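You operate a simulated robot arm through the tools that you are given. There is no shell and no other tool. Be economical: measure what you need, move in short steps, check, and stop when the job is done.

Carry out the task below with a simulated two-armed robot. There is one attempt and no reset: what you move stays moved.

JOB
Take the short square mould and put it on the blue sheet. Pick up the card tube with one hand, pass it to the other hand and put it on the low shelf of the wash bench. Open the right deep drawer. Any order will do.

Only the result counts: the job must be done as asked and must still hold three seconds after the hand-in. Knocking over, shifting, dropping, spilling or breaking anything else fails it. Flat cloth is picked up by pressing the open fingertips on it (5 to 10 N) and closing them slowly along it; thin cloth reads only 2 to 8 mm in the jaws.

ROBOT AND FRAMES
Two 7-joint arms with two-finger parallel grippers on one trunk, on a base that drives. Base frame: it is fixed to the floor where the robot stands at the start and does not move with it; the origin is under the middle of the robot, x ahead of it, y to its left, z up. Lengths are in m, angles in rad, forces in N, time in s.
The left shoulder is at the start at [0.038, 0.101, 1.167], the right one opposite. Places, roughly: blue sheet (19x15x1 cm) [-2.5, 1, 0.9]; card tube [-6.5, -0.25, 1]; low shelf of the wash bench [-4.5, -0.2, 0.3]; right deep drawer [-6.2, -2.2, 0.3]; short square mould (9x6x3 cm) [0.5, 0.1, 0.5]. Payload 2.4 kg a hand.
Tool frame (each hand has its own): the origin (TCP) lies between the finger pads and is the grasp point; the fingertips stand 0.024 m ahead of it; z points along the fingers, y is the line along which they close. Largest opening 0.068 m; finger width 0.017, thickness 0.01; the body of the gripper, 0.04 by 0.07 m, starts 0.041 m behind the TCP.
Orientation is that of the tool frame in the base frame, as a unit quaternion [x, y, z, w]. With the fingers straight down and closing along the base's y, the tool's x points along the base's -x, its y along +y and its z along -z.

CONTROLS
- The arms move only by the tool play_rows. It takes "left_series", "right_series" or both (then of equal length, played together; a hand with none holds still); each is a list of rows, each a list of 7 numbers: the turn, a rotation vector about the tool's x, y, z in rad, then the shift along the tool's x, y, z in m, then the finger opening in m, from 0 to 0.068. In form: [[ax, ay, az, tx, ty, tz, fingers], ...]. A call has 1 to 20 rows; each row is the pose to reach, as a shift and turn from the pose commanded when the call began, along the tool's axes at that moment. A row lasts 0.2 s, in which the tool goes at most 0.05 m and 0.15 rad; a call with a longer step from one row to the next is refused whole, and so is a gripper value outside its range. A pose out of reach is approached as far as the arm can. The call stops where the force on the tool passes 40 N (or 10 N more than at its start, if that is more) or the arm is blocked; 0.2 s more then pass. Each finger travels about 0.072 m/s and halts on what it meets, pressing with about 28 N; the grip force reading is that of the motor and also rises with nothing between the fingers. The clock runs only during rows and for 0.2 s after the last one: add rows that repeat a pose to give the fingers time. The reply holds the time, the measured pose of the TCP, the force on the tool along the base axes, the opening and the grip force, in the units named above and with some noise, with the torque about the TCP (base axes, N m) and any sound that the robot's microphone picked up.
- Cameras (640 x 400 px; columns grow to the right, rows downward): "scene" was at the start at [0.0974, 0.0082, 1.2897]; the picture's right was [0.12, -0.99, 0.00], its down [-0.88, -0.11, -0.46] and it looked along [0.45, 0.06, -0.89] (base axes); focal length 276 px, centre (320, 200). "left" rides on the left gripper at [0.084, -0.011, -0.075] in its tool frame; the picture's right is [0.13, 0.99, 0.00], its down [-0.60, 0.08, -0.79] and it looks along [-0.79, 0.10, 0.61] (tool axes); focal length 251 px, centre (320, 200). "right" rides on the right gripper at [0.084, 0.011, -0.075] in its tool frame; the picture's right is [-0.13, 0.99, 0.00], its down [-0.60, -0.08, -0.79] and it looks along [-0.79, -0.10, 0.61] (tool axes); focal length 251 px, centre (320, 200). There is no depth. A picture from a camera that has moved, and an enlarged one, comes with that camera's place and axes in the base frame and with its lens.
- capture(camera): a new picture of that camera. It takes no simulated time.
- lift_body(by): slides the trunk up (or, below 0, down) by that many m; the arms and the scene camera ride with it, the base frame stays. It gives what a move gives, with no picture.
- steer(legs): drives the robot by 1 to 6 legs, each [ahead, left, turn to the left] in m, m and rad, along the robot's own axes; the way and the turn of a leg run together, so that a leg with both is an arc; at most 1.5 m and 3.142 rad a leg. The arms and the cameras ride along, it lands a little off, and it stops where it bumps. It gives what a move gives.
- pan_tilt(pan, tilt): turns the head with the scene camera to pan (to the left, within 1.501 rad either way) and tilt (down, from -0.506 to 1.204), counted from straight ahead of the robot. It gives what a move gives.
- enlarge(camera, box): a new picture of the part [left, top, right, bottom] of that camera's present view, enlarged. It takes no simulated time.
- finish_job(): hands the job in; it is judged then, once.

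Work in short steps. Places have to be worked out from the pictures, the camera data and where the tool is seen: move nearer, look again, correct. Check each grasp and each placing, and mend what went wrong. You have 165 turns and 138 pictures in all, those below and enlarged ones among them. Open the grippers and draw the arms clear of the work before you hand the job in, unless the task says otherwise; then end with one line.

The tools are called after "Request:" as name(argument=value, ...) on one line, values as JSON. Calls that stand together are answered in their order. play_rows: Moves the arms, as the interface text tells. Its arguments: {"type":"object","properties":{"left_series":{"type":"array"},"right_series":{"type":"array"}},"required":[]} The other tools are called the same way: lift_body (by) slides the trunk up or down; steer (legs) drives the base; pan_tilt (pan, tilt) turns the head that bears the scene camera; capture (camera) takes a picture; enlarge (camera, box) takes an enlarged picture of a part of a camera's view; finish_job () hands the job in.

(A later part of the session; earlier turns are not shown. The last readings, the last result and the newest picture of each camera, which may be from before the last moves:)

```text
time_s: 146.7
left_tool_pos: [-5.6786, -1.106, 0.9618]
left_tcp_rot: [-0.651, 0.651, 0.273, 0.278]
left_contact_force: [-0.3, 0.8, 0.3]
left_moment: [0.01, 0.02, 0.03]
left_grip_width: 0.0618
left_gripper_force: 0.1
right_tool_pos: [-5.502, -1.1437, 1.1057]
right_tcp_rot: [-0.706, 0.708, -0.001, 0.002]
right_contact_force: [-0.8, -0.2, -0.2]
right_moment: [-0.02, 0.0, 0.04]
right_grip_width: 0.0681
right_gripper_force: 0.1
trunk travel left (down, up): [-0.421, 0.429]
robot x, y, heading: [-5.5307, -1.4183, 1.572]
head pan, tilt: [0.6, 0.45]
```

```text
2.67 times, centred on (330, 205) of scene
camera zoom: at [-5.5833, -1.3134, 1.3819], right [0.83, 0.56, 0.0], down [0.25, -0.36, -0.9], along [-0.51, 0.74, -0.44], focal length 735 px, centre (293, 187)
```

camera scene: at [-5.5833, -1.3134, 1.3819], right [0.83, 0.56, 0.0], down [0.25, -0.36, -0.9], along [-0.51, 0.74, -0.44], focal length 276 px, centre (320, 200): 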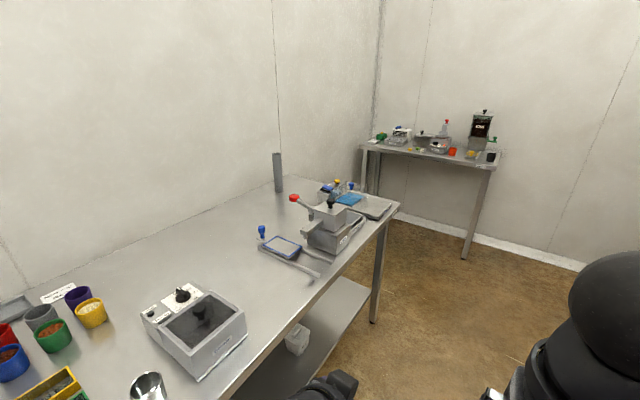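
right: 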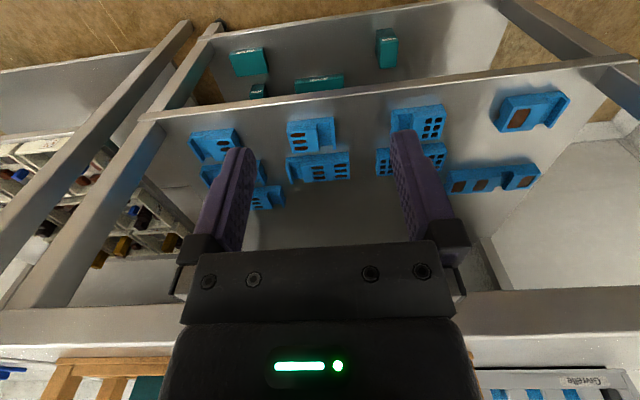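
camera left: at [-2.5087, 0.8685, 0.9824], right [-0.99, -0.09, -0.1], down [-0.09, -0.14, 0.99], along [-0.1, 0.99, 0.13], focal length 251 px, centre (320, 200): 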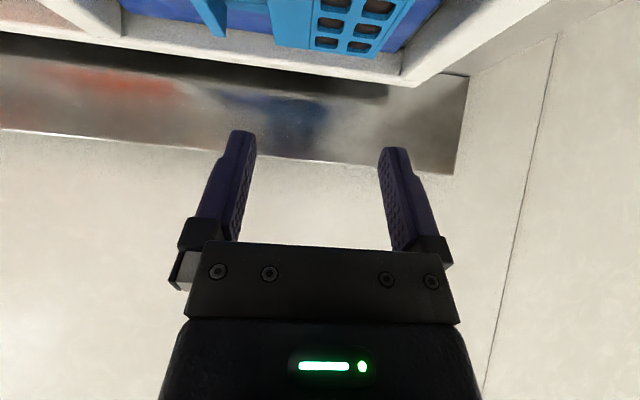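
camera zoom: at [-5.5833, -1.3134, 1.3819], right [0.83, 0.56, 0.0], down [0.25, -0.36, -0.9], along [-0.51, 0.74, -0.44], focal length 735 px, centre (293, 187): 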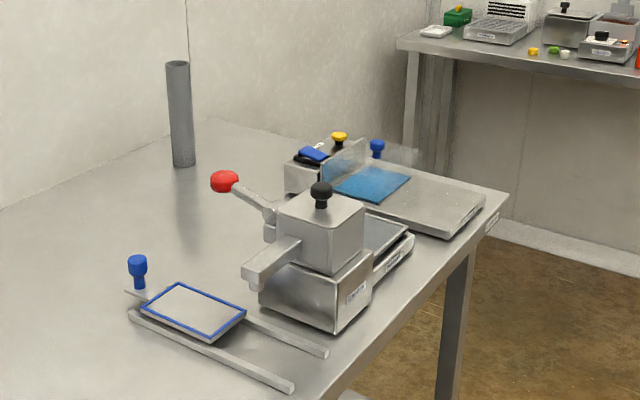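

The tube stands at the back near the table's far end. I will come at it from the gap beyond that end: drive to (−5.4, −0.05), then turn to face −y.

Request:
steer(legs=[[1.37, -0.14, 0], [0, 0, 3.14]])

Request:
pan_tilt(pan=-0.9, tilt=0.5)

Request:
capture(camera="scene")

Request:
pan_tilt(pan=1.2, tilt=0.7)

Request:
capture(camera="scene")

```text
time_s: 161.0
left_tool_pos: [-5.2472, -0.3558, 0.9613]
left_tcp_rot: [0.651, 0.652, -0.278, 0.272]
left_contact_force: [0.3, 0.6, 0.8]
left_moment: [-0.01, 0.01, 0.02]
left_grip_width: 0.062
left_gripper_force: 0.1
right_tool_pos: [-5.4234, -0.3181, 1.1057]
right_tcp_rot: [0.708, 0.706, -0.001, 0.0]
right_contact_force: [-0.8, 0.5, 0.3]
right_moment: [0.0, 0.0, 0.0]
right_grip_width: 0.0681
right_gripper_force: 0.1
trunk travel left (down, up): [-0.421, 0.429]
robot x, y, heading: [-5.396, -0.0424, -1.571]
head pan, tilt: [0.6, 0.45]
```

```text
time_s: 162.6
left_tool_pos: [-5.2486, -0.356, 0.9622]
left_tcp_rot: [0.651, 0.652, -0.278, 0.273]
left_contact_force: [-0.6, -0.9, -0.2]
left_moment: [-0.04, -0.02, 0.01]
left_grip_width: 0.062
left_gripper_force: 0.0
right_tool_pos: [-5.424, -0.3177, 1.1056]
right_tcp_rot: [0.707, 0.707, -0.001, 0.0]
right_contact_force: [-0.6, -0.2, 0.4]
right_moment: [0.03, 0.02, 0.0]
right_grip_width: 0.0678
right_gripper_force: 0.0
trunk travel left (down, up): [-0.421, 0.429]
robot x, y, heading: [-5.3961, -0.042, -1.566]
head pan, tilt: [-0.901, 0.499]
```

```text
79 pictures are left
camera scene: at [-5.4659, -0.1277, 1.3775], right [-0.62, 0.78, 0.0], down [0.37, 0.3, -0.88], along [-0.69, -0.55, -0.48], focal length 276 px, centre (320, 200)
```

scene: 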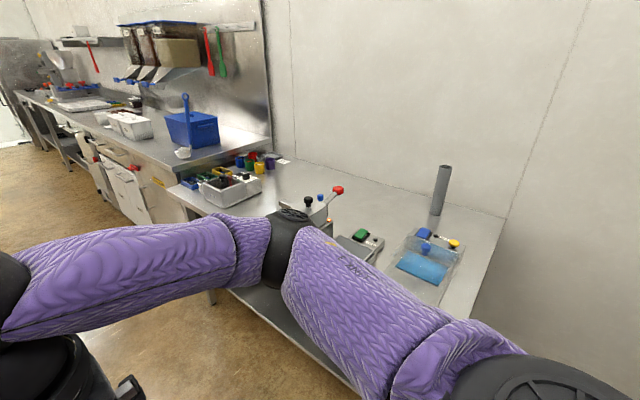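

```text
time_s: 164.6
left_tool_pos: [-5.2485, -0.3551, 0.9624]
left_tcp_rot: [0.651, 0.651, -0.278, 0.272]
left_contact_force: [-0.2, -0.1, -0.1]
left_moment: [0.02, 0.0, 0.02]
left_grip_width: 0.0619
left_gripper_force: 0.0
right_tool_pos: [-5.4239, -0.3182, 1.1057]
right_tcp_rot: [0.707, 0.707, -0.001, 0.0]
right_contact_force: [-0.7, 0.4, 0.0]
right_moment: [-0.02, 0.01, -0.01]
right_grip_width: 0.0682
right_gripper_force: 0.0
trunk travel left (down, up): [-0.421, 0.429]
robot x, y, heading: [-5.3981, -0.0436, -1.564]
head pan, tilt: [1.201, 0.7]
```

```text
78 pictures are left
camera scene: at [-5.3155, -0.1018, 1.3597], right [-0.36, -0.93, 0.0], down [-0.6, 0.23, -0.76], along [0.71, -0.28, -0.64], focal length 276 px, centre (320, 200)
```

scene: 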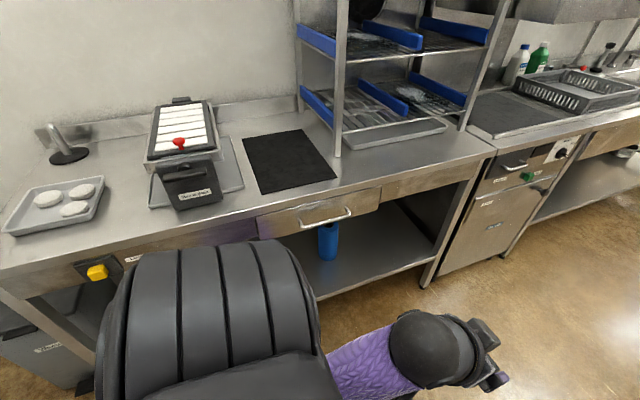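

Triangulating, the tube stands at about (−6.49, −0.36), 0.2 m tall, on a table ~0.80 high whose end is at y≈−0.14. I set the right hand to a 45° forward tilt, lower and further out.

Request:
play_rows(right_series=[[0, 0, 0, 0, -0.02, 0.04, 0.068], [0, 0, 0, 0, -0.04, 0.08, 0.068], [0, 0, 0, 0, -0.07, 0.115, 0.068], [0, 0, 0, 0, -0.1, 0.15, 0.068], [0, -0.14, 0, 0, -0.1, 0.15, 0.068], [0, -0.28, 0, 0, -0.1, 0.15, 0.068], [0, -0.42, 0, 0, -0.1, 0.15, 0.068], [0, -0.56, 0, 0, -0.1, 0.15, 0.068], [0, -0.7, 0, 0, -0.1, 0.15, 0.068], [0, -0.8, 0, 0, -0.1, 0.15, 0.068]])

Request:
steer(legs=[[-0.24, 0, 0], [0, -0.6, 0]])

Request:
pan_tilt(pan=-0.5, tilt=0.6)

Request:
capture(camera="scene")

```text
time_s: 166.8
left_tool_pos: [-5.2484, -0.3556, 0.9613]
left_tcp_rot: [0.651, 0.652, -0.278, 0.273]
left_contact_force: [-0.1, -0.2, 0.1]
left_moment: [0.04, -0.01, 0.0]
left_grip_width: 0.062
left_gripper_force: 0.1
right_tool_pos: [-5.5228, -0.3228, 0.9497]
right_tcp_rot: [0.652, 0.65, -0.277, 0.276]
right_contact_force: [0.2, -0.7, 0.3]
right_moment: [0.01, -0.01, 0.05]
right_grip_width: 0.0682
right_gripper_force: 0.1
right hand out of reach, approached as far as the arm can: row 9, 10
trunk travel left (down, up): [-0.421, 0.429]
robot x, y, heading: [-5.3929, -0.0466, -1.571]
head pan, tilt: [1.201, 0.7]
```

```text
time_s: 171.5
left_tool_pos: [-5.843, -0.1164, 0.9613]
left_tcp_rot: [0.65, 0.652, -0.278, 0.273]
left_contact_force: [-0.7, -0.1, 0.1]
left_moment: [0.0, 0.0, -0.01]
left_grip_width: 0.0621
left_gripper_force: 0.1
right_tool_pos: [-6.1183, -0.0847, 0.9505]
right_tcp_rot: [0.651, 0.651, -0.277, 0.276]
right_contact_force: [-0.4, -0.2, -0.3]
right_moment: [-0.01, -0.01, -0.03]
right_grip_width: 0.0678
right_gripper_force: 0.1
trunk travel left (down, up): [-0.421, 0.429]
robot x, y, heading: [-5.9946, 0.195, -1.563]
head pan, tilt: [1.201, 0.7]
```

```text
time_s: 173.2
left_tool_pos: [-5.8443, -0.1161, 0.9614]
left_tcp_rot: [0.65, 0.652, -0.278, 0.273]
left_contact_force: [0.8, -0.6, -0.8]
left_moment: [0.02, 0.01, -0.02]
left_grip_width: 0.0622
left_gripper_force: 0.0
right_tool_pos: [-6.1179, -0.084, 0.9512]
right_tcp_rot: [0.651, 0.651, -0.276, 0.275]
right_contact_force: [0.5, 0.4, 0.7]
right_moment: [-0.03, -0.01, -0.01]
right_grip_width: 0.0681
right_gripper_force: 0.0
trunk travel left (down, up): [-0.421, 0.429]
robot x, y, heading: [-5.9935, 0.1966, -1.572]
head pan, tilt: [-0.499, 0.6]
```

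```text
77 pictures are left
camera scene: at [-6.0325, 0.0902, 1.3684], right [-0.88, 0.48, 0.0], down [0.27, 0.5, -0.82], along [-0.39, -0.73, -0.57], focal length 276 px, centre (320, 200)
```

scene: 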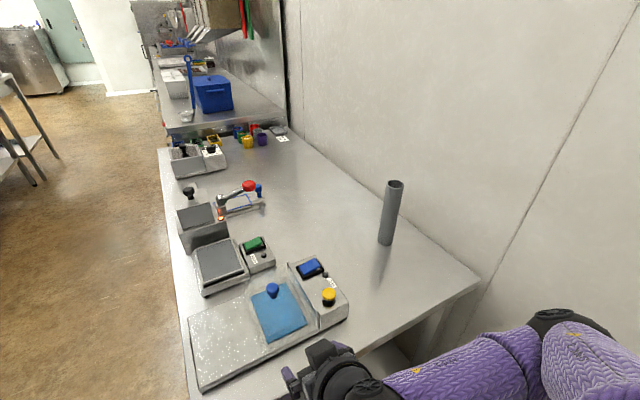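

Second triangulation agrees: tube at (−6.487, −0.347), z 0.80–1.00, about 4.5 cm across. I shift the base, then bring the right hand to a pre-grasp pose 12 cm short of it, yawed 0.57 to the right.

Request:
steer(legs=[[0.042, -0.096, 0]])

Request:
play_rows(right_series=[[0.06, 0, 0.057, -0.0126, -0.03, 0.012, 0.068], [0.118, 0, 0.114, -0.025, -0.06, 0.024, 0.068], [0.176, 0, 0.171, -0.038, -0.09, 0.036, 0.068], [0.235, 0, 0.229, -0.05, -0.12, 0.048, 0.068], [0.294, 0, 0.286, -0.063, -0.149, 0.06, 0.068], [0.353, 0, 0.343, -0.0755, -0.178, 0.0726, 0.068], [0.411, 0, 0.4, -0.088, -0.208, 0.0847, 0.068]])

Request:
capture(camera="scene")

Request:
capture(camera="right")

```text
time_s: 174.4
left_tool_pos: [-5.9394, -0.1588, 0.9627]
left_tcp_rot: [0.651, 0.652, -0.277, 0.273]
left_contact_force: [0.2, -0.2, 0.1]
left_moment: [0.03, 0.02, -0.03]
left_grip_width: 0.0619
left_gripper_force: 0.1
right_tool_pos: [-6.2137, -0.1268, 0.9506]
right_tcp_rot: [0.651, 0.652, -0.275, 0.275]
right_contact_force: [-0.7, -0.2, 0.3]
right_moment: [0.04, -0.01, -0.01]
right_grip_width: 0.0681
right_gripper_force: 0.1
trunk travel left (down, up): [-0.421, 0.429]
robot x, y, heading: [-6.0836, 0.1553, -1.572]
head pan, tilt: [-0.499, 0.6]
```

```text
time_s: 176.0
left_tool_pos: [-5.939, -0.1587, 0.9617]
left_tcp_rot: [0.651, 0.652, -0.277, 0.273]
left_contact_force: [-0.5, -1.2, -0.1]
left_moment: [0.0, -0.02, 0.0]
left_grip_width: 0.062
left_gripper_force: 0.0
right_tool_pos: [-6.4212, -0.2503, 0.9538]
right_tcp_rot: [0.809, 0.44, -0.342, 0.187]
right_contact_force: [0.0, 1.0, -0.1]
right_moment: [0.03, 0.0, -0.02]
right_grip_width: 0.0684
right_gripper_force: 0.0
trunk travel left (down, up): [-0.421, 0.429]
robot x, y, heading: [-6.086, 0.1535, -1.573]
head pan, tilt: [-0.499, 0.6]
```

```text
76 pictures are left
camera scene: at [-6.1284, 0.0477, 1.3683], right [-0.88, 0.48, 0.0], down [0.27, 0.5, -0.82], along [-0.39, -0.73, -0.57], focal length 276 px, centre (320, 200)
```

scene: 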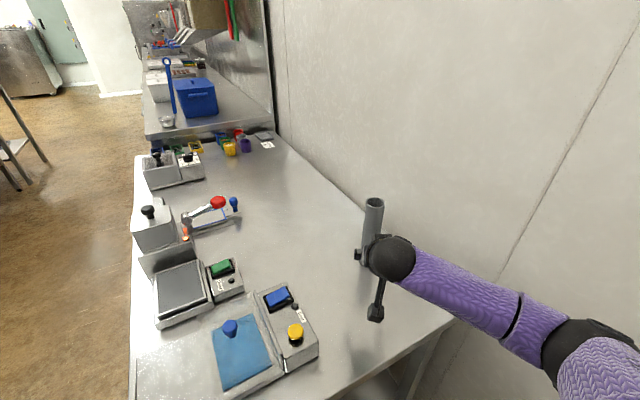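

```text
75 pictures are left
camera right: at [-6.351, -0.1617, 0.9466], right [0.78, -0.61, 0.09], down [0.01, 0.17, 0.99], along [-0.62, -0.77, 0.14], focal length 251 px, centre (320, 200)
```

right: 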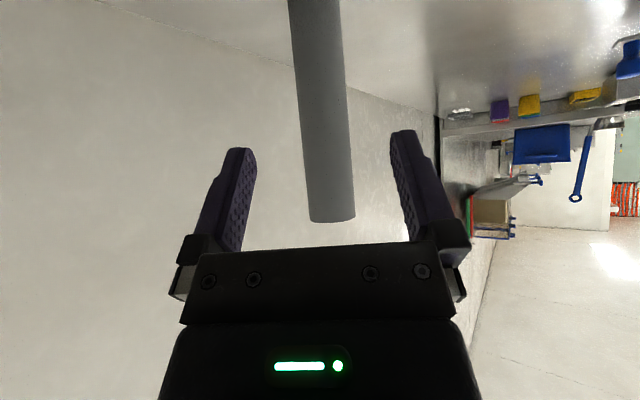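

The tube is centred between the fingers. I advance 11 cm horizontally, slightly up so the palm clears the tube's top.

Request:
play_rows(right_series=[[0, 0, 0, -0.009, -0.001, -0.009, 0.068], [0, 0, 0, -0.036, -0.002, 0.018, 0.068], [0, 0, 0, -0.061, -0.003, 0.044, 0.068], [0, 0, 0, -0.0853, -0.003, 0.069, 0.068]])

Request:
capture(camera="right")

Request:
enlarge(camera="scene", box=[310, 170, 470, 290])

```text
time_s: 177.0
left_tool_pos: [-5.9387, -0.1591, 0.9627]
left_tcp_rot: [0.651, 0.652, -0.278, 0.272]
left_contact_force: [-0.4, 1.0, -0.7]
left_moment: [-0.03, -0.01, 0.0]
left_grip_width: 0.0619
left_gripper_force: 0.0
right_tool_pos: [-6.4828, -0.3398, 0.967]
right_tcp_rot: [0.808, 0.441, -0.343, 0.188]
right_contact_force: [0.3, -0.4, 0.3]
right_moment: [-0.03, -0.02, 0.03]
right_grip_width: 0.0684
right_gripper_force: 0.0
trunk travel left (down, up): [-0.421, 0.429]
robot x, y, heading: [-6.0875, 0.1536, -1.568]
head pan, tilt: [-0.499, 0.6]
```

```text
74 pictures are left
camera right: at [-6.4124, -0.2505, 0.9597], right [0.79, -0.61, 0.09], down [0.01, 0.17, 0.99], along [-0.62, -0.77, 0.14], focal length 251 px, centre (320, 200)
```

right: 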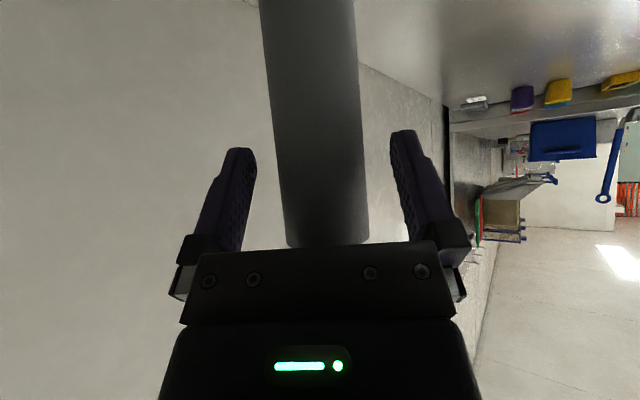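

```text
3.33 times, centred on (390, 230) of scene
camera zoom: at [-6.1283, 0.0476, 1.3683], right [-0.88, 0.48, 0.0], down [0.27, 0.5, -0.82], along [-0.39, -0.73, -0.57], focal length 918 px, centre (87, 100)
```

zoom: 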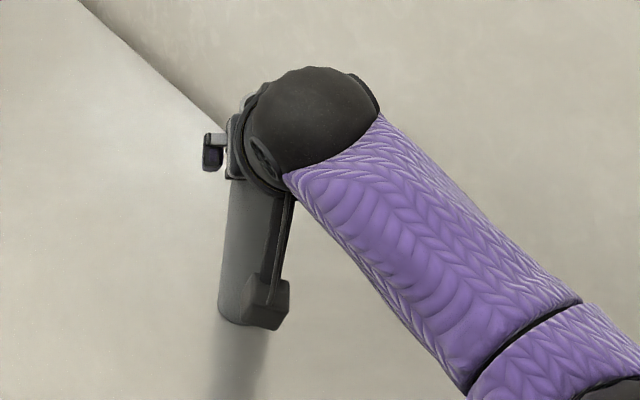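

The tube is between the fingers and untouched. I close slowly, then squeeze and lift 3 cm.

Request:
play_rows(right_series=[[0, 0, 0, 0, 0, 0, 0.056], [0, 0, 0, 0, 0, 0, 0.048], [0, 0, 0, 0, 0, 0, 0.04], [0, 0, 0, 0, 0, 0, 0.03], [0, 0, 0, 0, 0, 0, 0.02], [0, 0, 0, 0, 0, 0, 0.02]])

```text
time_s: 178.4
left_tool_pos: [-5.9394, -0.1581, 0.9618]
left_tcp_rot: [0.65, 0.652, -0.277, 0.273]
left_contact_force: [0.0, -0.4, 0.4]
left_moment: [-0.01, 0.0, -0.03]
left_grip_width: 0.0618
left_gripper_force: 0.1
right_tool_pos: [-6.484, -0.34, 0.9678]
right_tcp_rot: [0.809, 0.44, -0.343, 0.188]
right_contact_force: [-0.3, 0.1, 0.2]
right_moment: [0.0, 0.1, -0.04]
right_grip_width: 0.0402
right_gripper_force: 28.1
trunk travel left (down, up): [-0.421, 0.429]
robot x, y, heading: [-6.0884, 0.1555, -1.572]
head pan, tilt: [-0.499, 0.6]
```

Held at 40 mm. I lift with the trunk, then check.

Request:
lift_body(by=0.1)

Request:
capture(camera="right")

Request:
capture(camera="scene")

```text
time_s: 179.8
left_tool_pos: [-5.9382, -0.1569, 1.0608]
left_tcp_rot: [0.65, 0.652, -0.278, 0.273]
left_contact_force: [0.8, 0.2, -0.4]
left_moment: [0.0, -0.01, 0.02]
left_grip_width: 0.062
left_gripper_force: 0.0
right_tool_pos: [-6.4841, -0.3386, 1.068]
right_tcp_rot: [0.809, 0.441, -0.342, 0.187]
right_contact_force: [-0.3, 0.1, 0.1]
right_moment: [0.02, 0.01, 0.01]
right_grip_width: 0.0406
right_gripper_force: 27.8
trunk travel left (down, up): [-0.521, 0.329]
robot x, y, heading: [-6.0914, 0.1543, -1.572]
head pan, tilt: [-0.499, 0.6]
```

```text
72 pictures are left
camera right: at [-6.4125, -0.2505, 1.0597], right [0.78, -0.61, 0.09], down [0.02, 0.17, 0.99], along [-0.62, -0.77, 0.14], focal length 251 px, centre (320, 200)
```

right: 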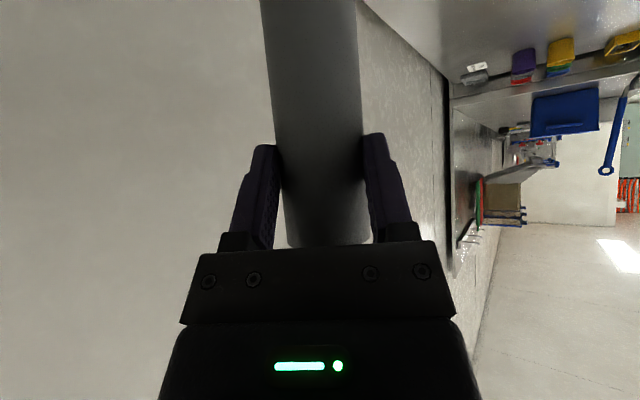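

```text
71 pictures are left
camera scene: at [-6.1284, 0.0577, 1.4687], right [-0.88, 0.48, 0.0], down [0.27, 0.5, -0.82], along [-0.39, -0.73, -0.57], focal length 276 px, centre (320, 200)
```

scene: 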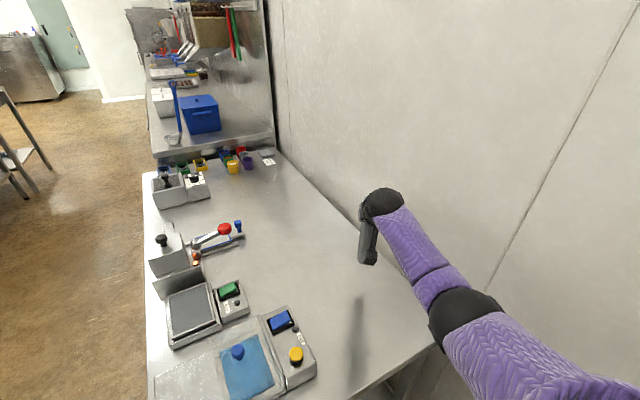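

Held upright. I raise 0.1 m more for clearance over the knobs, back up a little, and strafe out to the corridor.

Request:
lift_body(by=0.1)

Request:
steer(legs=[[-0.13, 0, 0], [0, 0.69, 0]])

Request:
pan_tilt(pan=0.0, tilt=0.8)

Request:
capture(camera="scene")

```text
time_s: 181.1
left_tool_pos: [-5.9388, -0.1584, 1.162]
left_tcp_rot: [0.651, 0.652, -0.278, 0.272]
left_contact_force: [0.5, 0.2, 0.1]
left_moment: [-0.01, -0.04, -0.01]
left_grip_width: 0.0621
left_gripper_force: 0.0
right_tool_pos: [-6.4841, -0.338, 1.1669]
right_tcp_rot: [0.809, 0.44, -0.342, 0.187]
right_contact_force: [-0.2, 0.4, -0.2]
right_moment: [0.03, -0.02, -0.01]
right_grip_width: 0.0401
right_gripper_force: 28.0
trunk travel left (down, up): [-0.621, 0.229]
robot x, y, heading: [-6.087, 0.1531, -1.569]
head pan, tilt: [-0.499, 0.6]
```

```text
time_s: 185.8
left_tool_pos: [-5.2467, -0.0278, 1.1624]
left_tcp_rot: [0.65, 0.653, -0.278, 0.273]
left_contact_force: [0.4, 0.2, 0.7]
left_moment: [-0.03, -0.02, 0.0]
left_grip_width: 0.062
left_gripper_force: 0.1
right_tool_pos: [-5.7915, -0.2079, 1.1684]
right_tcp_rot: [0.808, 0.441, -0.343, 0.187]
right_contact_force: [0.3, -0.7, -0.4]
right_moment: [0.03, 0.0, 0.0]
right_grip_width: 0.0401
right_gripper_force: 28.2
trunk travel left (down, up): [-0.621, 0.229]
robot x, y, heading: [-5.3984, 0.2843, -1.563]
head pan, tilt: [-0.499, 0.6]
```

```text
time_s: 186.7
left_tool_pos: [-5.2474, -0.0271, 1.162]
left_tcp_rot: [0.651, 0.652, -0.278, 0.272]
left_contact_force: [-0.5, -0.9, -0.5]
left_moment: [0.0, 0.01, 0.01]
left_grip_width: 0.0623
left_gripper_force: 0.1
right_tool_pos: [-5.7909, -0.2071, 1.1685]
right_tcp_rot: [0.808, 0.441, -0.343, 0.188]
right_contact_force: [-0.4, -0.2, 0.6]
right_moment: [0.01, 0.0, -0.02]
right_grip_width: 0.0402
right_gripper_force: 28.1
trunk travel left (down, up): [-0.621, 0.229]
robot x, y, heading: [-5.3931, 0.2833, -1.564]
head pan, tilt: [0.0, 0.799]
```

```text
70 pictures are left
camera scene: at [-5.3945, 0.1916, 1.5522], right [-1.0, 0.0, 0.0], down [0.0, 0.72, -0.7], along [0.0, -0.7, -0.72], focal length 276 px, centre (320, 200)
```

scene: 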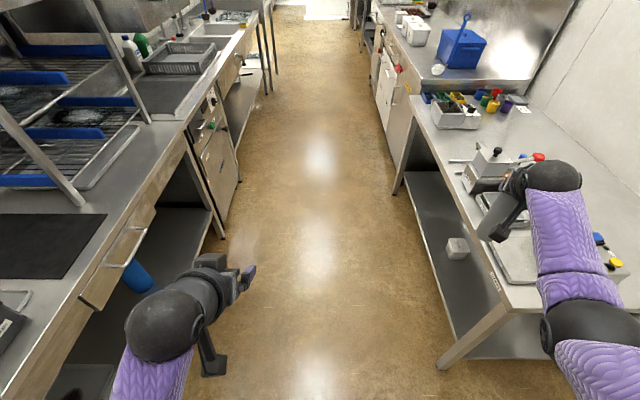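

In the corridor with open space ahead. I bring the right hand with the tube to front centre, yawing it to point left-forward for the handover.

Request:
play_rows(right_series=[[-0.089, 0, -0.087, 0.02, 0.031, -0.021, 0.02], [-0.178, 0, -0.174, 0.041, 0.062, -0.042, 0.02], [-0.268, 0, -0.26, 0.061, 0.093, -0.063, 0.02], [-0.357, 0, -0.347, 0.081, 0.124, -0.084, 0.02], [-0.446, 0, -0.434, 0.102, 0.155, -0.105, 0.02], [-0.535, 0, -0.521, 0.122, 0.186, -0.126, 0.02], [-0.625, 0, -0.607, 0.142, 0.217, -0.147, 0.02], [-0.714, 0, -0.694, 0.163, 0.248, -0.168, 0.02], [-0.803, 0, -0.781, 0.183, 0.279, -0.1886, 0.02]])

Request:
capture(camera="scene")

```text
time_s: 188.7
left_tool_pos: [-5.2464, -0.0267, 1.1613]
left_tcp_rot: [0.65, 0.653, -0.277, 0.274]
left_contact_force: [0.0, 0.7, -0.4]
left_moment: [0.02, 0.01, 0.02]
left_grip_width: 0.0618
left_gripper_force: 0.1
right_tool_pos: [-5.4141, -0.1368, 1.1687]
right_tcp_rot: [0.449, 0.804, -0.192, 0.34]
right_contact_force: [-0.6, 0.1, 0.4]
right_moment: [0.04, 0.03, 0.03]
right_grip_width: 0.0403
right_gripper_force: 28.5
trunk travel left (down, up): [-0.621, 0.229]
robot x, y, heading: [-5.3954, 0.2842, -1.564]
head pan, tilt: [0.0, 0.799]
```

```text
69 pictures are left
camera scene: at [-5.3937, 0.1916, 1.5521], right [-1.0, 0.0, 0.0], down [0.0, 0.72, -0.7], along [0.0, -0.7, -0.72], focal length 276 px, centre (320, 200)
```

scene: 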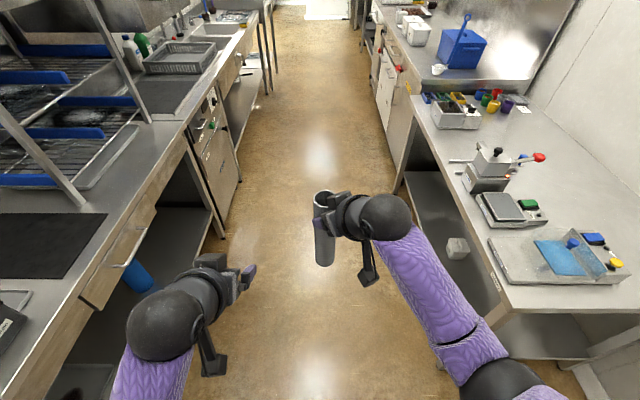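

The tube hangs at front centre, axis about (−5.411, −0.142), z 1.00–1.20. I bring the left hand to a pre-grasp lower on the tube: flatter tilt 1.2, yawed 0.65 right, 12 cm away, z 1.085.

Request:
play_rows(left_series=[[0.0917, -0.0643, 0.059, 0.0069, -0.0153, 0.0111, 0.068], [0.1833, -0.1287, 0.118, 0.0138, -0.0307, 0.0222, 0.068], [0.275, -0.193, 0.177, 0.0207, -0.046, 0.0333, 0.068], [0.3667, -0.2573, 0.236, 0.0275, -0.0613, 0.0444, 0.068], [0.4583, -0.3217, 0.295, 0.0344, -0.0767, 0.0555, 0.068], [0.55, -0.386, 0.354, 0.0413, -0.092, 0.0666, 0.068]])

Request:
capture(camera="left")

Request:
capture(camera="scene")

```text
time_s: 190.1
left_tool_pos: [-5.3407, -0.0456, 1.0859]
left_tcp_rot: [0.738, 0.368, -0.508, 0.25]
left_contact_force: [-0.7, 0.9, -0.2]
left_moment: [0.0, -0.03, 0.01]
left_grip_width: 0.0681
left_gripper_force: 0.1
right_tool_pos: [-5.4138, -0.1371, 1.1677]
right_tcp_rot: [0.45, 0.804, -0.192, 0.339]
right_contact_force: [-0.3, -0.2, 0.3]
right_moment: [0.02, -0.01, 0.0]
right_grip_width: 0.0399
right_gripper_force: 27.3
trunk travel left (down, up): [-0.621, 0.229]
robot x, y, heading: [-5.3934, 0.2852, -1.57]
head pan, tilt: [0.0, 0.799]
```

```text
68 pictures are left
camera left: at [-5.288, 0.0414, 1.0335], right [0.82, -0.56, -0.13], down [0.38, 0.37, 0.85], along [-0.43, -0.74, 0.52], focal length 251 px, centre (320, 200)
```

left: 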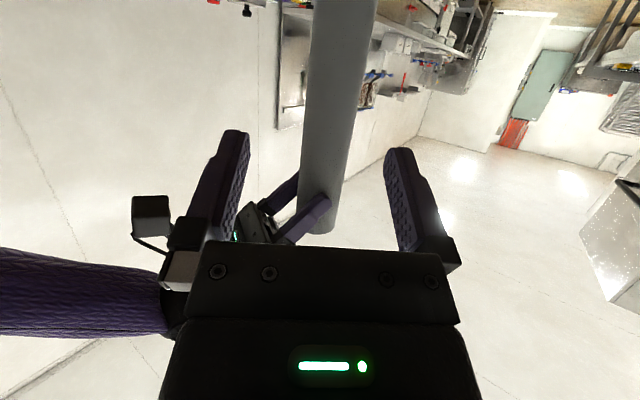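

```text
67 pictures are left
camera scene: at [-5.3941, 0.1912, 1.5521], right [-1.0, 0.0, 0.0], down [0.0, 0.72, -0.7], along [0.0, -0.7, -0.72], focal length 276 px, centre (320, 200)
```

scene: 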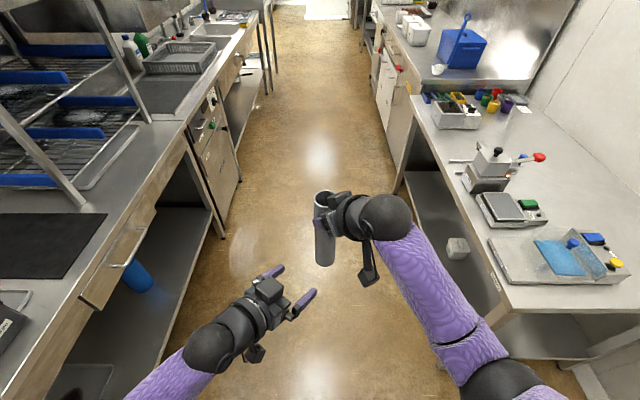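

Everything is well placed; the view shows the tube ~1.4 cm to the +y side of the left hand's line. I correct that and advance 11 cm.

Request:
play_rows(left_series=[[0, 0, 0, 0, 0.0145, 0, 0.068], [0, 0, 0, -0.0135, 0.0145, 0.035, 0.068], [0, 0, 0, -0.025, 0.0145, 0.065, 0.068]])

Request:
capture(camera="left")

```text
time_s: 190.9
left_tool_pos: [-5.3701, -0.1102, 1.0859]
left_tcp_rot: [0.738, 0.368, -0.508, 0.25]
left_contact_force: [0.3, 0.0, 0.0]
left_moment: [-0.01, 0.0, -0.03]
left_grip_width: 0.0678
left_gripper_force: 0.0
right_tool_pos: [-5.415, -0.1384, 1.1689]
right_tcp_rot: [0.45, 0.804, -0.191, 0.34]
right_contact_force: [0.7, 0.6, -0.7]
right_moment: [0.01, 0.0, 0.0]
right_grip_width: 0.0403
right_gripper_force: 28.2
trunk travel left (down, up): [-0.621, 0.229]
robot x, y, heading: [-5.3919, 0.2871, -1.568]
head pan, tilt: [0.0, 0.799]
```

```text
66 pictures are left
camera left: at [-5.3185, -0.0235, 1.0335], right [0.82, -0.56, -0.13], down [0.38, 0.37, 0.85], along [-0.43, -0.74, 0.51], focal length 251 px, centre (320, 200)
```

left: 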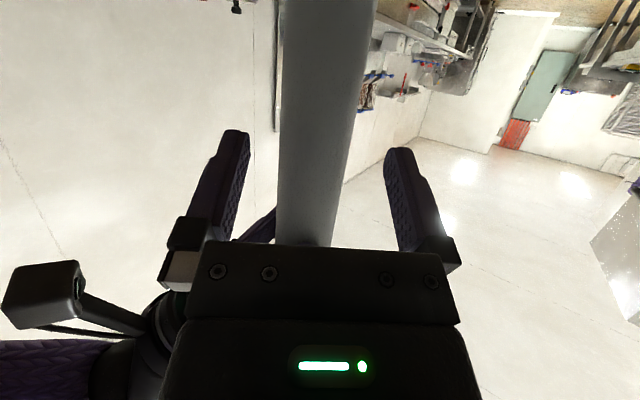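

Centred. I go the last 4.5 cm and close gently.

Request:
play_rows(left_series=[[0, 0, 0, -0.008, 0, 0.021, 0.068], [0, 0, 0, -0.0155, 0, 0.0405, 0.068], [0, 0, 0, -0.0155, 0, 0.0405, 0.058], [0, 0, 0, -0.0155, 0, 0.0405, 0.05], [0, 0, 0, -0.0155, 0, 0.0405, 0.042], [0, 0, 0, -0.0155, 0, 0.0405, 0.034], [0, 0, 0, -0.0155, 0, 0.0405, 0.02], [0, 0, 0, -0.0155, 0, 0.0405, 0.02]])

Request:
capture(camera="left")

Request:
enlarge(camera="scene", box=[200, 150, 420, 310])

```text
time_s: 192.7
left_tool_pos: [-5.3969, -0.1448, 1.0869]
left_tcp_rot: [0.737, 0.368, -0.508, 0.25]
left_contact_force: [-4.1, 1.5, 0.4]
left_moment: [-0.2, -0.47, -0.06]
left_grip_width: 0.0437
left_gripper_force: 28.2
right_tool_pos: [-5.4158, -0.1377, 1.1684]
right_tcp_rot: [0.45, 0.803, -0.192, 0.34]
right_contact_force: [4.1, -1.7, -1.6]
right_moment: [0.1, 0.17, 0.05]
right_grip_width: 0.0401
right_gripper_force: 28.3
trunk travel left (down, up): [-0.621, 0.229]
robot x, y, heading: [-5.3929, 0.2843, -1.566]
head pan, tilt: [0.0, 0.799]
```

```text
65 pictures are left
camera left: at [-5.3446, -0.0567, 1.0342], right [0.82, -0.56, -0.13], down [0.38, 0.37, 0.85], along [-0.43, -0.74, 0.52], focal length 251 px, centre (320, 200)
```

left: 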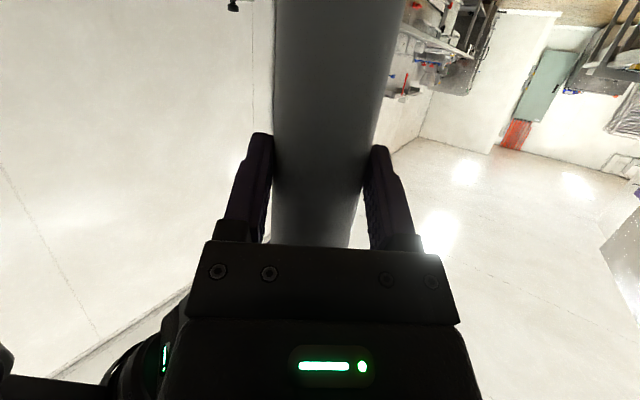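

```text
2.50 times, centred on (310, 230) of scene
camera zoom: at [-5.3943, 0.1916, 1.5521], right [-1.0, 0.0, 0.0], down [0.0, 0.72, -0.7], along [0.0, -0.7, -0.72], focal length 689 px, centre (345, 125)
```

zoom: 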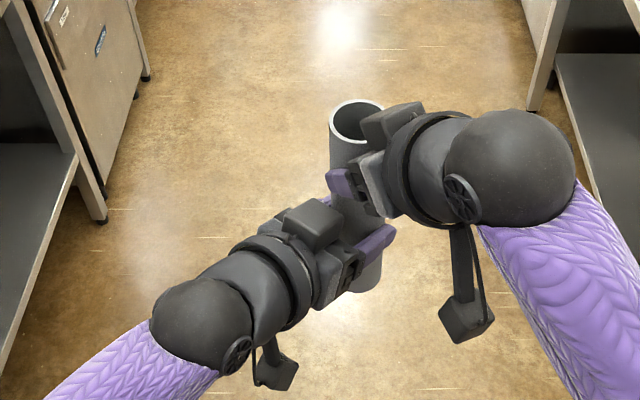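

Both hands hold the tube. I open the right hand and draw it back along its own axis.

Request:
play_rows(right_series=[[0, 0, 0, 0, 0, 0, 0.05], [0, 0, 0, 0, 0, 0, 0.066], [0, 0, 0, 0, 0, 0, 0.066], [0, 0, 0, 0.012, 0, -0.012, 0.066], [0, 0, 0, 0.04, 0, -0.04, 0.066], [0, 0, 0, 0.07, 0, -0.07, 0.066], [0, 0, 0, 0.1, 0, -0.1, 0.066]])

Request:
capture(camera="scene")

```text
time_s: 194.3
left_tool_pos: [-5.398, -0.1439, 1.0868]
left_tcp_rot: [0.738, 0.367, -0.509, 0.25]
left_contact_force: [1.0, -0.4, -0.6]
left_moment: [0.03, 0.0, 0.05]
left_grip_width: 0.043
left_gripper_force: 28.0
right_tool_pos: [-5.4897, -0.0161, 1.1648]
right_tcp_rot: [0.45, 0.804, -0.191, 0.34]
right_contact_force: [0.1, 0.7, -0.1]
right_moment: [-0.02, -0.02, 0.03]
right_grip_width: 0.0661
right_gripper_force: 0.1
trunk travel left (down, up): [-0.621, 0.229]
robot x, y, heading: [-5.3934, 0.2864, -1.573]
head pan, tilt: [0.0, 0.799]
```

```text
63 pictures are left
camera scene: at [-5.3949, 0.1926, 1.5522], right [-1.0, 0.0, 0.0], down [0.0, 0.72, -0.7], along [0.0, -0.7, -0.72], focal length 276 px, centre (320, 200)
```

scene: 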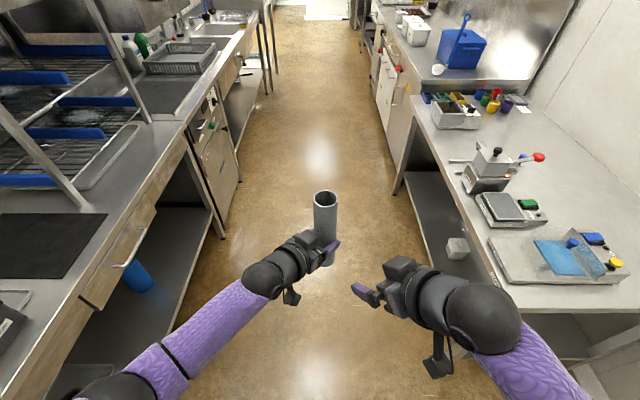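

Handover done; the left hand alone holds the tube. I turn to face the wash bench (+x), slide to y≈−0.12, and lower the trunk while still clear of it.

Request:
steer(legs=[[0, 0, 1.571], [0, -0.4, 0]])

Request:
lift_body(by=-0.55)

Request:
pan_tilt(pan=0.0, tilt=0.6)

Request:
capture(camera="scene")

Request:
capture(camera="left")

```text
time_s: 200.6
left_tool_pos: [-4.9664, -0.1205, 1.0869]
left_tcp_rot: [0.263, 0.78, -0.184, 0.536]
left_contact_force: [0.1, 0.0, -0.5]
left_moment: [-0.03, -0.03, 0.02]
left_grip_width: 0.043
left_gripper_force: 28.6
right_tool_pos: [-5.0946, -0.2106, 1.1638]
right_tcp_rot: [-0.247, 0.887, 0.104, 0.376]
right_contact_force: [-0.6, -0.5, 0.2]
right_moment: [-0.02, 0.02, 0.04]
right_grip_width: 0.0659
right_gripper_force: 0.0
trunk travel left (down, up): [-0.621, 0.229]
robot x, y, heading: [-5.3908, -0.1132, -0.002]
head pan, tilt: [0.0, 0.799]
```

```text
refused: -0.55 is not a number from -0.4 to 0.4
```

```text
time_s: 201.3
left_tool_pos: [-4.9667, -0.1191, 1.0861]
left_tcp_rot: [0.264, 0.781, -0.184, 0.536]
left_contact_force: [-0.1, 0.3, -0.2]
left_moment: [0.06, 0.02, 0.02]
left_grip_width: 0.0431
left_gripper_force: 28.0
right_tool_pos: [-5.0939, -0.2111, 1.1653]
right_tcp_rot: [-0.247, 0.887, 0.103, 0.376]
right_contact_force: [-0.6, 0.0, -0.4]
right_moment: [0.01, -0.02, 0.0]
right_grip_width: 0.0659
right_gripper_force: 0.1
trunk travel left (down, up): [-0.621, 0.229]
robot x, y, heading: [-5.3965, -0.1138, -0.004]
head pan, tilt: [0.0, 0.6]
```

```text
62 pictures are left
camera scene: at [-5.2941, -0.1149, 1.5689], right [0.0, -1.0, 0.0], down [-0.57, 0.0, -0.82], along [0.82, 0.0, -0.57], focal length 276 px, centre (320, 200)
```

scene: 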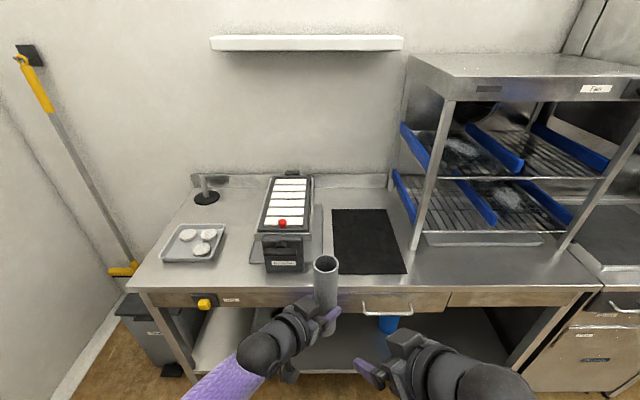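

```text
61 pictures are left
camera left: at [-5.0527, -0.0662, 1.0342], right [0.57, 0.81, -0.13], down [-0.36, 0.38, 0.85], along [0.74, -0.43, 0.52], focal length 251 px, centre (320, 200)
```

left: 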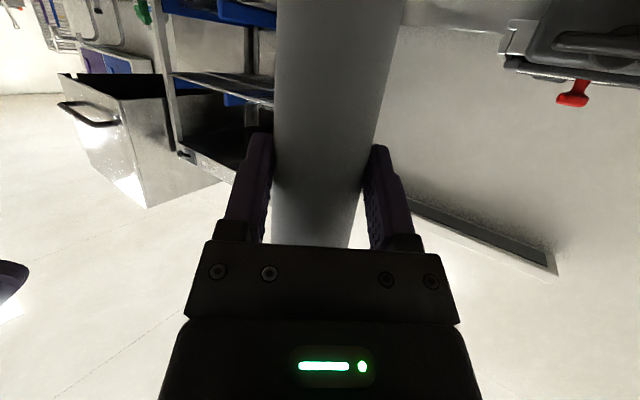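

This bench spans y −0.98…0.47, matching the given shelf centre, so it is the right one. I lower the trunk in two moves.

Request:
lift_body(by=-0.4)

Request:
lift_body(by=-0.18)

Request:
capture(camera="scene")

Request:
capture(camera="left")

```text
time_s: 205.2
left_tool_pos: [-4.968, -0.1187, 0.6867]
left_tcp_rot: [0.263, 0.781, -0.183, 0.535]
left_contact_force: [0.2, 0.4, -0.2]
left_moment: [0.01, 0.01, -0.02]
left_grip_width: 0.043
left_gripper_force: 27.9
right_tool_pos: [-5.0954, -0.2093, 0.7522]
right_tcp_rot: [-0.245, 0.895, 0.108, 0.358]
right_contact_force: [0.5, 0.0, -0.4]
right_moment: [-0.01, 0.0, 0.01]
right_grip_width: 0.0661
right_gripper_force: 0.1
trunk travel left (down, up): [-0.221, 0.629]
robot x, y, heading: [-5.3928, -0.1162, -0.004]
head pan, tilt: [0.0, 0.6]
```

```text
time_s: 207.2
left_tool_pos: [-4.9668, -0.1193, 0.5066]
left_tcp_rot: [0.263, 0.781, -0.183, 0.536]
left_contact_force: [-0.7, 0.5, 0.8]
left_moment: [0.01, 0.01, 0.0]
left_grip_width: 0.043
left_gripper_force: 28.0
right_tool_pos: [-5.1003, -0.21, 0.5334]
right_tcp_rot: [-0.235, 0.921, 0.13, 0.281]
right_contact_force: [0.0, -0.1, -0.9]
right_moment: [-0.02, 0.0, -0.01]
right_grip_width: 0.0658
right_gripper_force: 0.1
trunk travel left (down, up): [-0.041, 0.809]
robot x, y, heading: [-5.3938, -0.1152, 0.001]
head pan, tilt: [0.0, 0.6]
```

```text
60 pictures are left
camera scene: at [-5.1838, -0.1152, 0.9804], right [0.0, -1.0, 0.0], down [-0.57, 0.0, -0.82], along [0.82, 0.0, -0.57], focal length 276 px, centre (320, 200)
```

scene: 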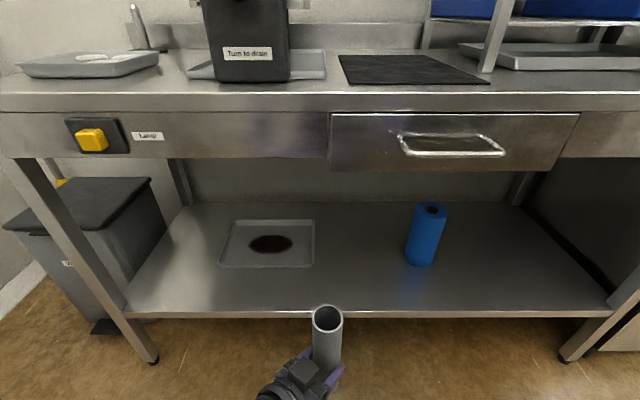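

```text
59 pictures are left
camera left: at [-5.0527, -0.0662, 0.4544], right [0.57, 0.81, -0.13], down [-0.37, 0.38, 0.85], along [0.74, -0.43, 0.52], focal length 251 px, centre (320, 200)
```

left: 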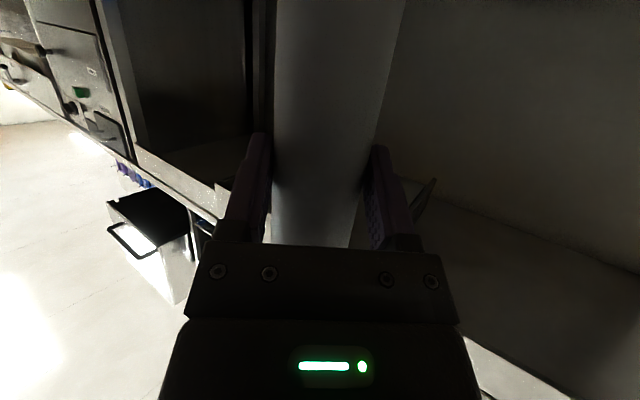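

The shelf is clearly visible: a tray on the left, a blue cylinder on the right. The free spot is about (−4.60, −0.245). I drive in 0.28 m forward and 0.126 m to the right.

Request:
steer(legs=[[0, -0.126, 0], [0.28, 0, 0]])

Request:
capture(camera="scene")

```text
time_s: 210.0
left_tool_pos: [-4.6862, -0.2477, 0.507]
left_tcp_rot: [0.265, 0.781, -0.185, 0.535]
left_contact_force: [-0.5, 0.1, 0.0]
left_moment: [0.0, -0.02, -0.01]
left_grip_width: 0.0433
left_gripper_force: 28.1
right_tool_pos: [-4.8208, -0.3384, 0.5327]
right_tcp_rot: [-0.233, 0.922, 0.129, 0.281]
right_contact_force: [0.0, 0.3, -0.9]
right_moment: [0.02, 0.01, 0.02]
right_grip_width: 0.0658
right_gripper_force: 0.0
trunk travel left (down, up): [-0.041, 0.809]
robot x, y, heading: [-5.119, -0.2436, 0.001]
head pan, tilt: [0.0, 0.6]
```

```text
58 pictures are left
camera scene: at [-4.9037, -0.2426, 0.9804], right [-0.01, -1.0, 0.0], down [-0.57, 0.0, -0.82], along [0.82, 0.0, -0.57], focal length 276 px, centre (320, 200)
```

scene: 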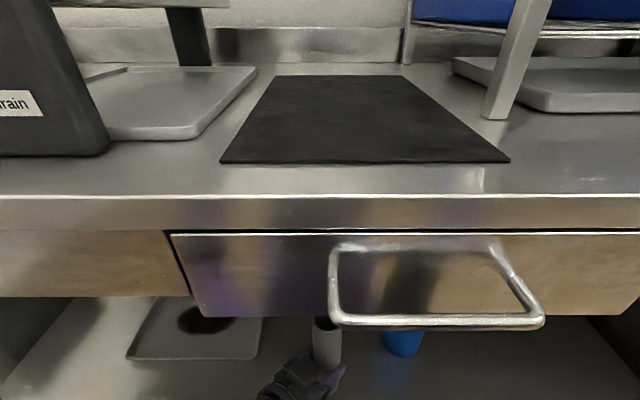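

Tube is under the drawer line. I extend the left arm 8.5 cm forward and 8 cm down, toward the shelf.

Request:
play_rows(left_series=[[0, 0, 0, 0.0126, 0.0128, 0.023, 0.02], [0, 0, 0, 0.0252, 0.0257, 0.046, 0.02], [0, 0, 0, 0.0377, 0.0385, 0.069, 0.02], [0, 0, 0, 0.0503, 0.0514, 0.092, 0.02]])

Request:
pan_tilt(pan=0.3, tilt=1.1)

Request:
capture(camera="scene")

Request:
capture(camera="right")

```text
time_s: 211.0
left_tool_pos: [-4.6017, -0.248, 0.4261]
left_tcp_rot: [0.265, 0.78, -0.186, 0.536]
left_contact_force: [0.1, 0.2, 0.0]
left_moment: [-0.04, 0.01, -0.02]
left_grip_width: 0.0434
left_gripper_force: 28.0
right_tool_pos: [-4.8205, -0.3384, 0.5344]
right_tcp_rot: [-0.235, 0.921, 0.129, 0.282]
right_contact_force: [0.0, 0.0, -0.4]
right_moment: [-0.01, 0.0, 0.02]
right_grip_width: 0.066
right_gripper_force: 0.1
trunk travel left (down, up): [-0.041, 0.809]
robot x, y, heading: [-5.1158, -0.2447, -0.008]
head pan, tilt: [0.0, 0.6]
```

```text
time_s: 211.9
left_tool_pos: [-4.6016, -0.2486, 0.4256]
left_tcp_rot: [0.266, 0.78, -0.186, 0.535]
left_contact_force: [0.8, -0.4, 0.0]
left_moment: [-0.01, -0.03, -0.01]
left_grip_width: 0.043
left_gripper_force: 28.3
right_tool_pos: [-4.8199, -0.3373, 0.5335]
right_tcp_rot: [-0.233, 0.922, 0.128, 0.282]
right_contact_force: [0.2, 0.5, -0.4]
right_moment: [0.0, 0.05, 0.01]
right_grip_width: 0.066
right_gripper_force: 0.0
trunk travel left (down, up): [-0.041, 0.809]
robot x, y, heading: [-5.1167, -0.2447, 0.001]
head pan, tilt: [0.3, 1.1]
```

```text
57 pictures are left
camera scene: at [-4.9316, -0.2238, 0.9418], right [0.29, -0.96, 0.0], down [-0.85, -0.26, -0.45], along [0.43, 0.13, -0.89], focal length 276 px, centre (320, 200)
```

scene: 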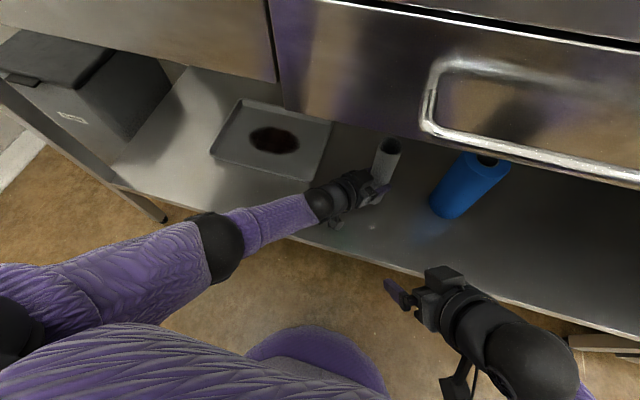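

```text
56 pictures are left
camera right: at [-4.9211, -0.3869, 0.5469], right [-0.4, 0.9, 0.18], down [0.12, -0.14, 0.98], along [0.91, 0.42, -0.05], focal length 251 px, centre (320, 200)
```

right: 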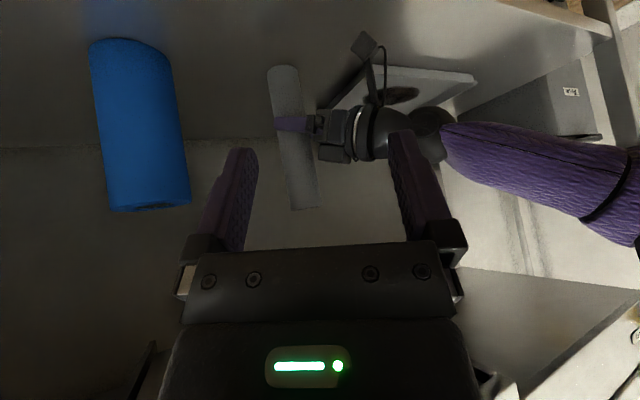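

The right wrist view shows the tube, well clear of tray and cylinder. I lower 2 cm and look.

Request:
play_rows(left_series=[[0, 0, 0, 0.0093, 0, 0.0036, 0.02], [0, 0, 0, 0.0187, 0, 0.0072, 0.02]])

Request:
enlarge(camera="right", box=[220, 20, 460, 220])

```text
time_s: 212.5
left_tool_pos: [-4.6018, -0.2474, 0.4081]
left_tcp_rot: [0.264, 0.781, -0.184, 0.535]
left_contact_force: [0.1, 0.2, 0.6]
left_moment: [0.0, 0.0, 0.01]
left_grip_width: 0.043
left_gripper_force: 28.4
right_tool_pos: [-4.8194, -0.3383, 0.5331]
right_tcp_rot: [-0.233, 0.922, 0.129, 0.282]
right_contact_force: [0.6, -0.1, -0.2]
right_moment: [0.01, 0.02, -0.03]
right_grip_width: 0.0659
right_gripper_force: 0.1
trunk travel left (down, up): [-0.041, 0.809]
robot x, y, heading: [-5.116, -0.242, -0.005]
head pan, tilt: [0.3, 1.1]
```

```text
2.00 times, centred on (340, 120) of right
camera zoom: at [-4.9211, -0.387, 0.5469], right [-0.4, 0.9, 0.18], down [0.12, -0.14, 0.98], along [0.91, 0.42, -0.05], focal length 503 px, centre (280, 360)
```

zoom: 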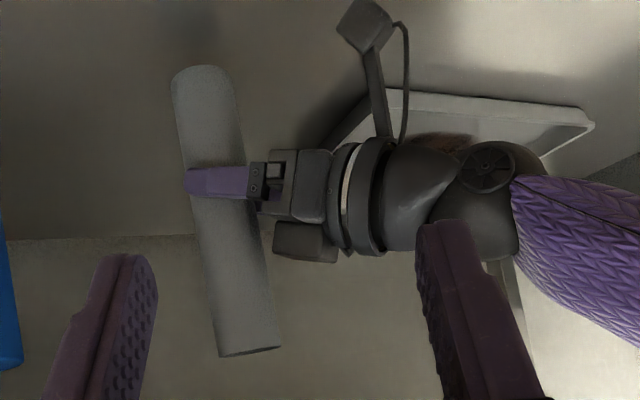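

Tube bottom and the wrist camera are both just above the shelf. I lower in small steps watching force.

Request:
play_rows(left_series=[[0, 0, 0, 0.0035, 0, 0.0014, 0.02], [0, 0, 0, 0.007, 0, 0.0027, 0.02]])

Request:
enlarge(camera="right", box=[220, 20, 460, 220])

```text
time_s: 213.1
left_tool_pos: [-4.6018, -0.2487, 0.4072]
left_tcp_rot: [0.265, 0.78, -0.185, 0.535]
left_contact_force: [-0.3, 0.2, -0.1]
left_moment: [-0.04, 0.02, 0.01]
left_grip_width: 0.0432
left_gripper_force: 28.1
left hand out of reach, approached as far as the arm can: row 1, 2
right_tool_pos: [-4.8201, -0.3383, 0.5329]
right_tcp_rot: [-0.233, 0.922, 0.129, 0.282]
right_contact_force: [0.3, -0.6, 0.3]
right_moment: [0.01, 0.03, -0.03]
right_grip_width: 0.0661
right_gripper_force: 0.1
trunk travel left (down, up): [-0.041, 0.809]
robot x, y, heading: [-5.1156, -0.2426, -0.006]
head pan, tilt: [0.3, 1.1]
```

```text
2.00 times, centred on (340, 120) of right
camera zoom: at [-4.9211, -0.387, 0.5469], right [-0.4, 0.9, 0.18], down [0.12, -0.14, 0.98], along [0.91, 0.42, -0.05], focal length 503 px, centre (280, 360)
```

zoom: 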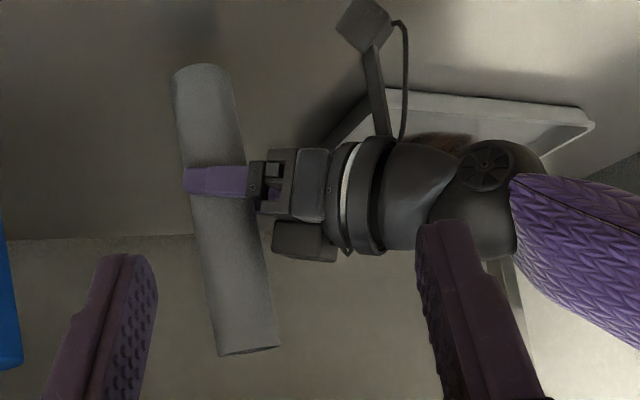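

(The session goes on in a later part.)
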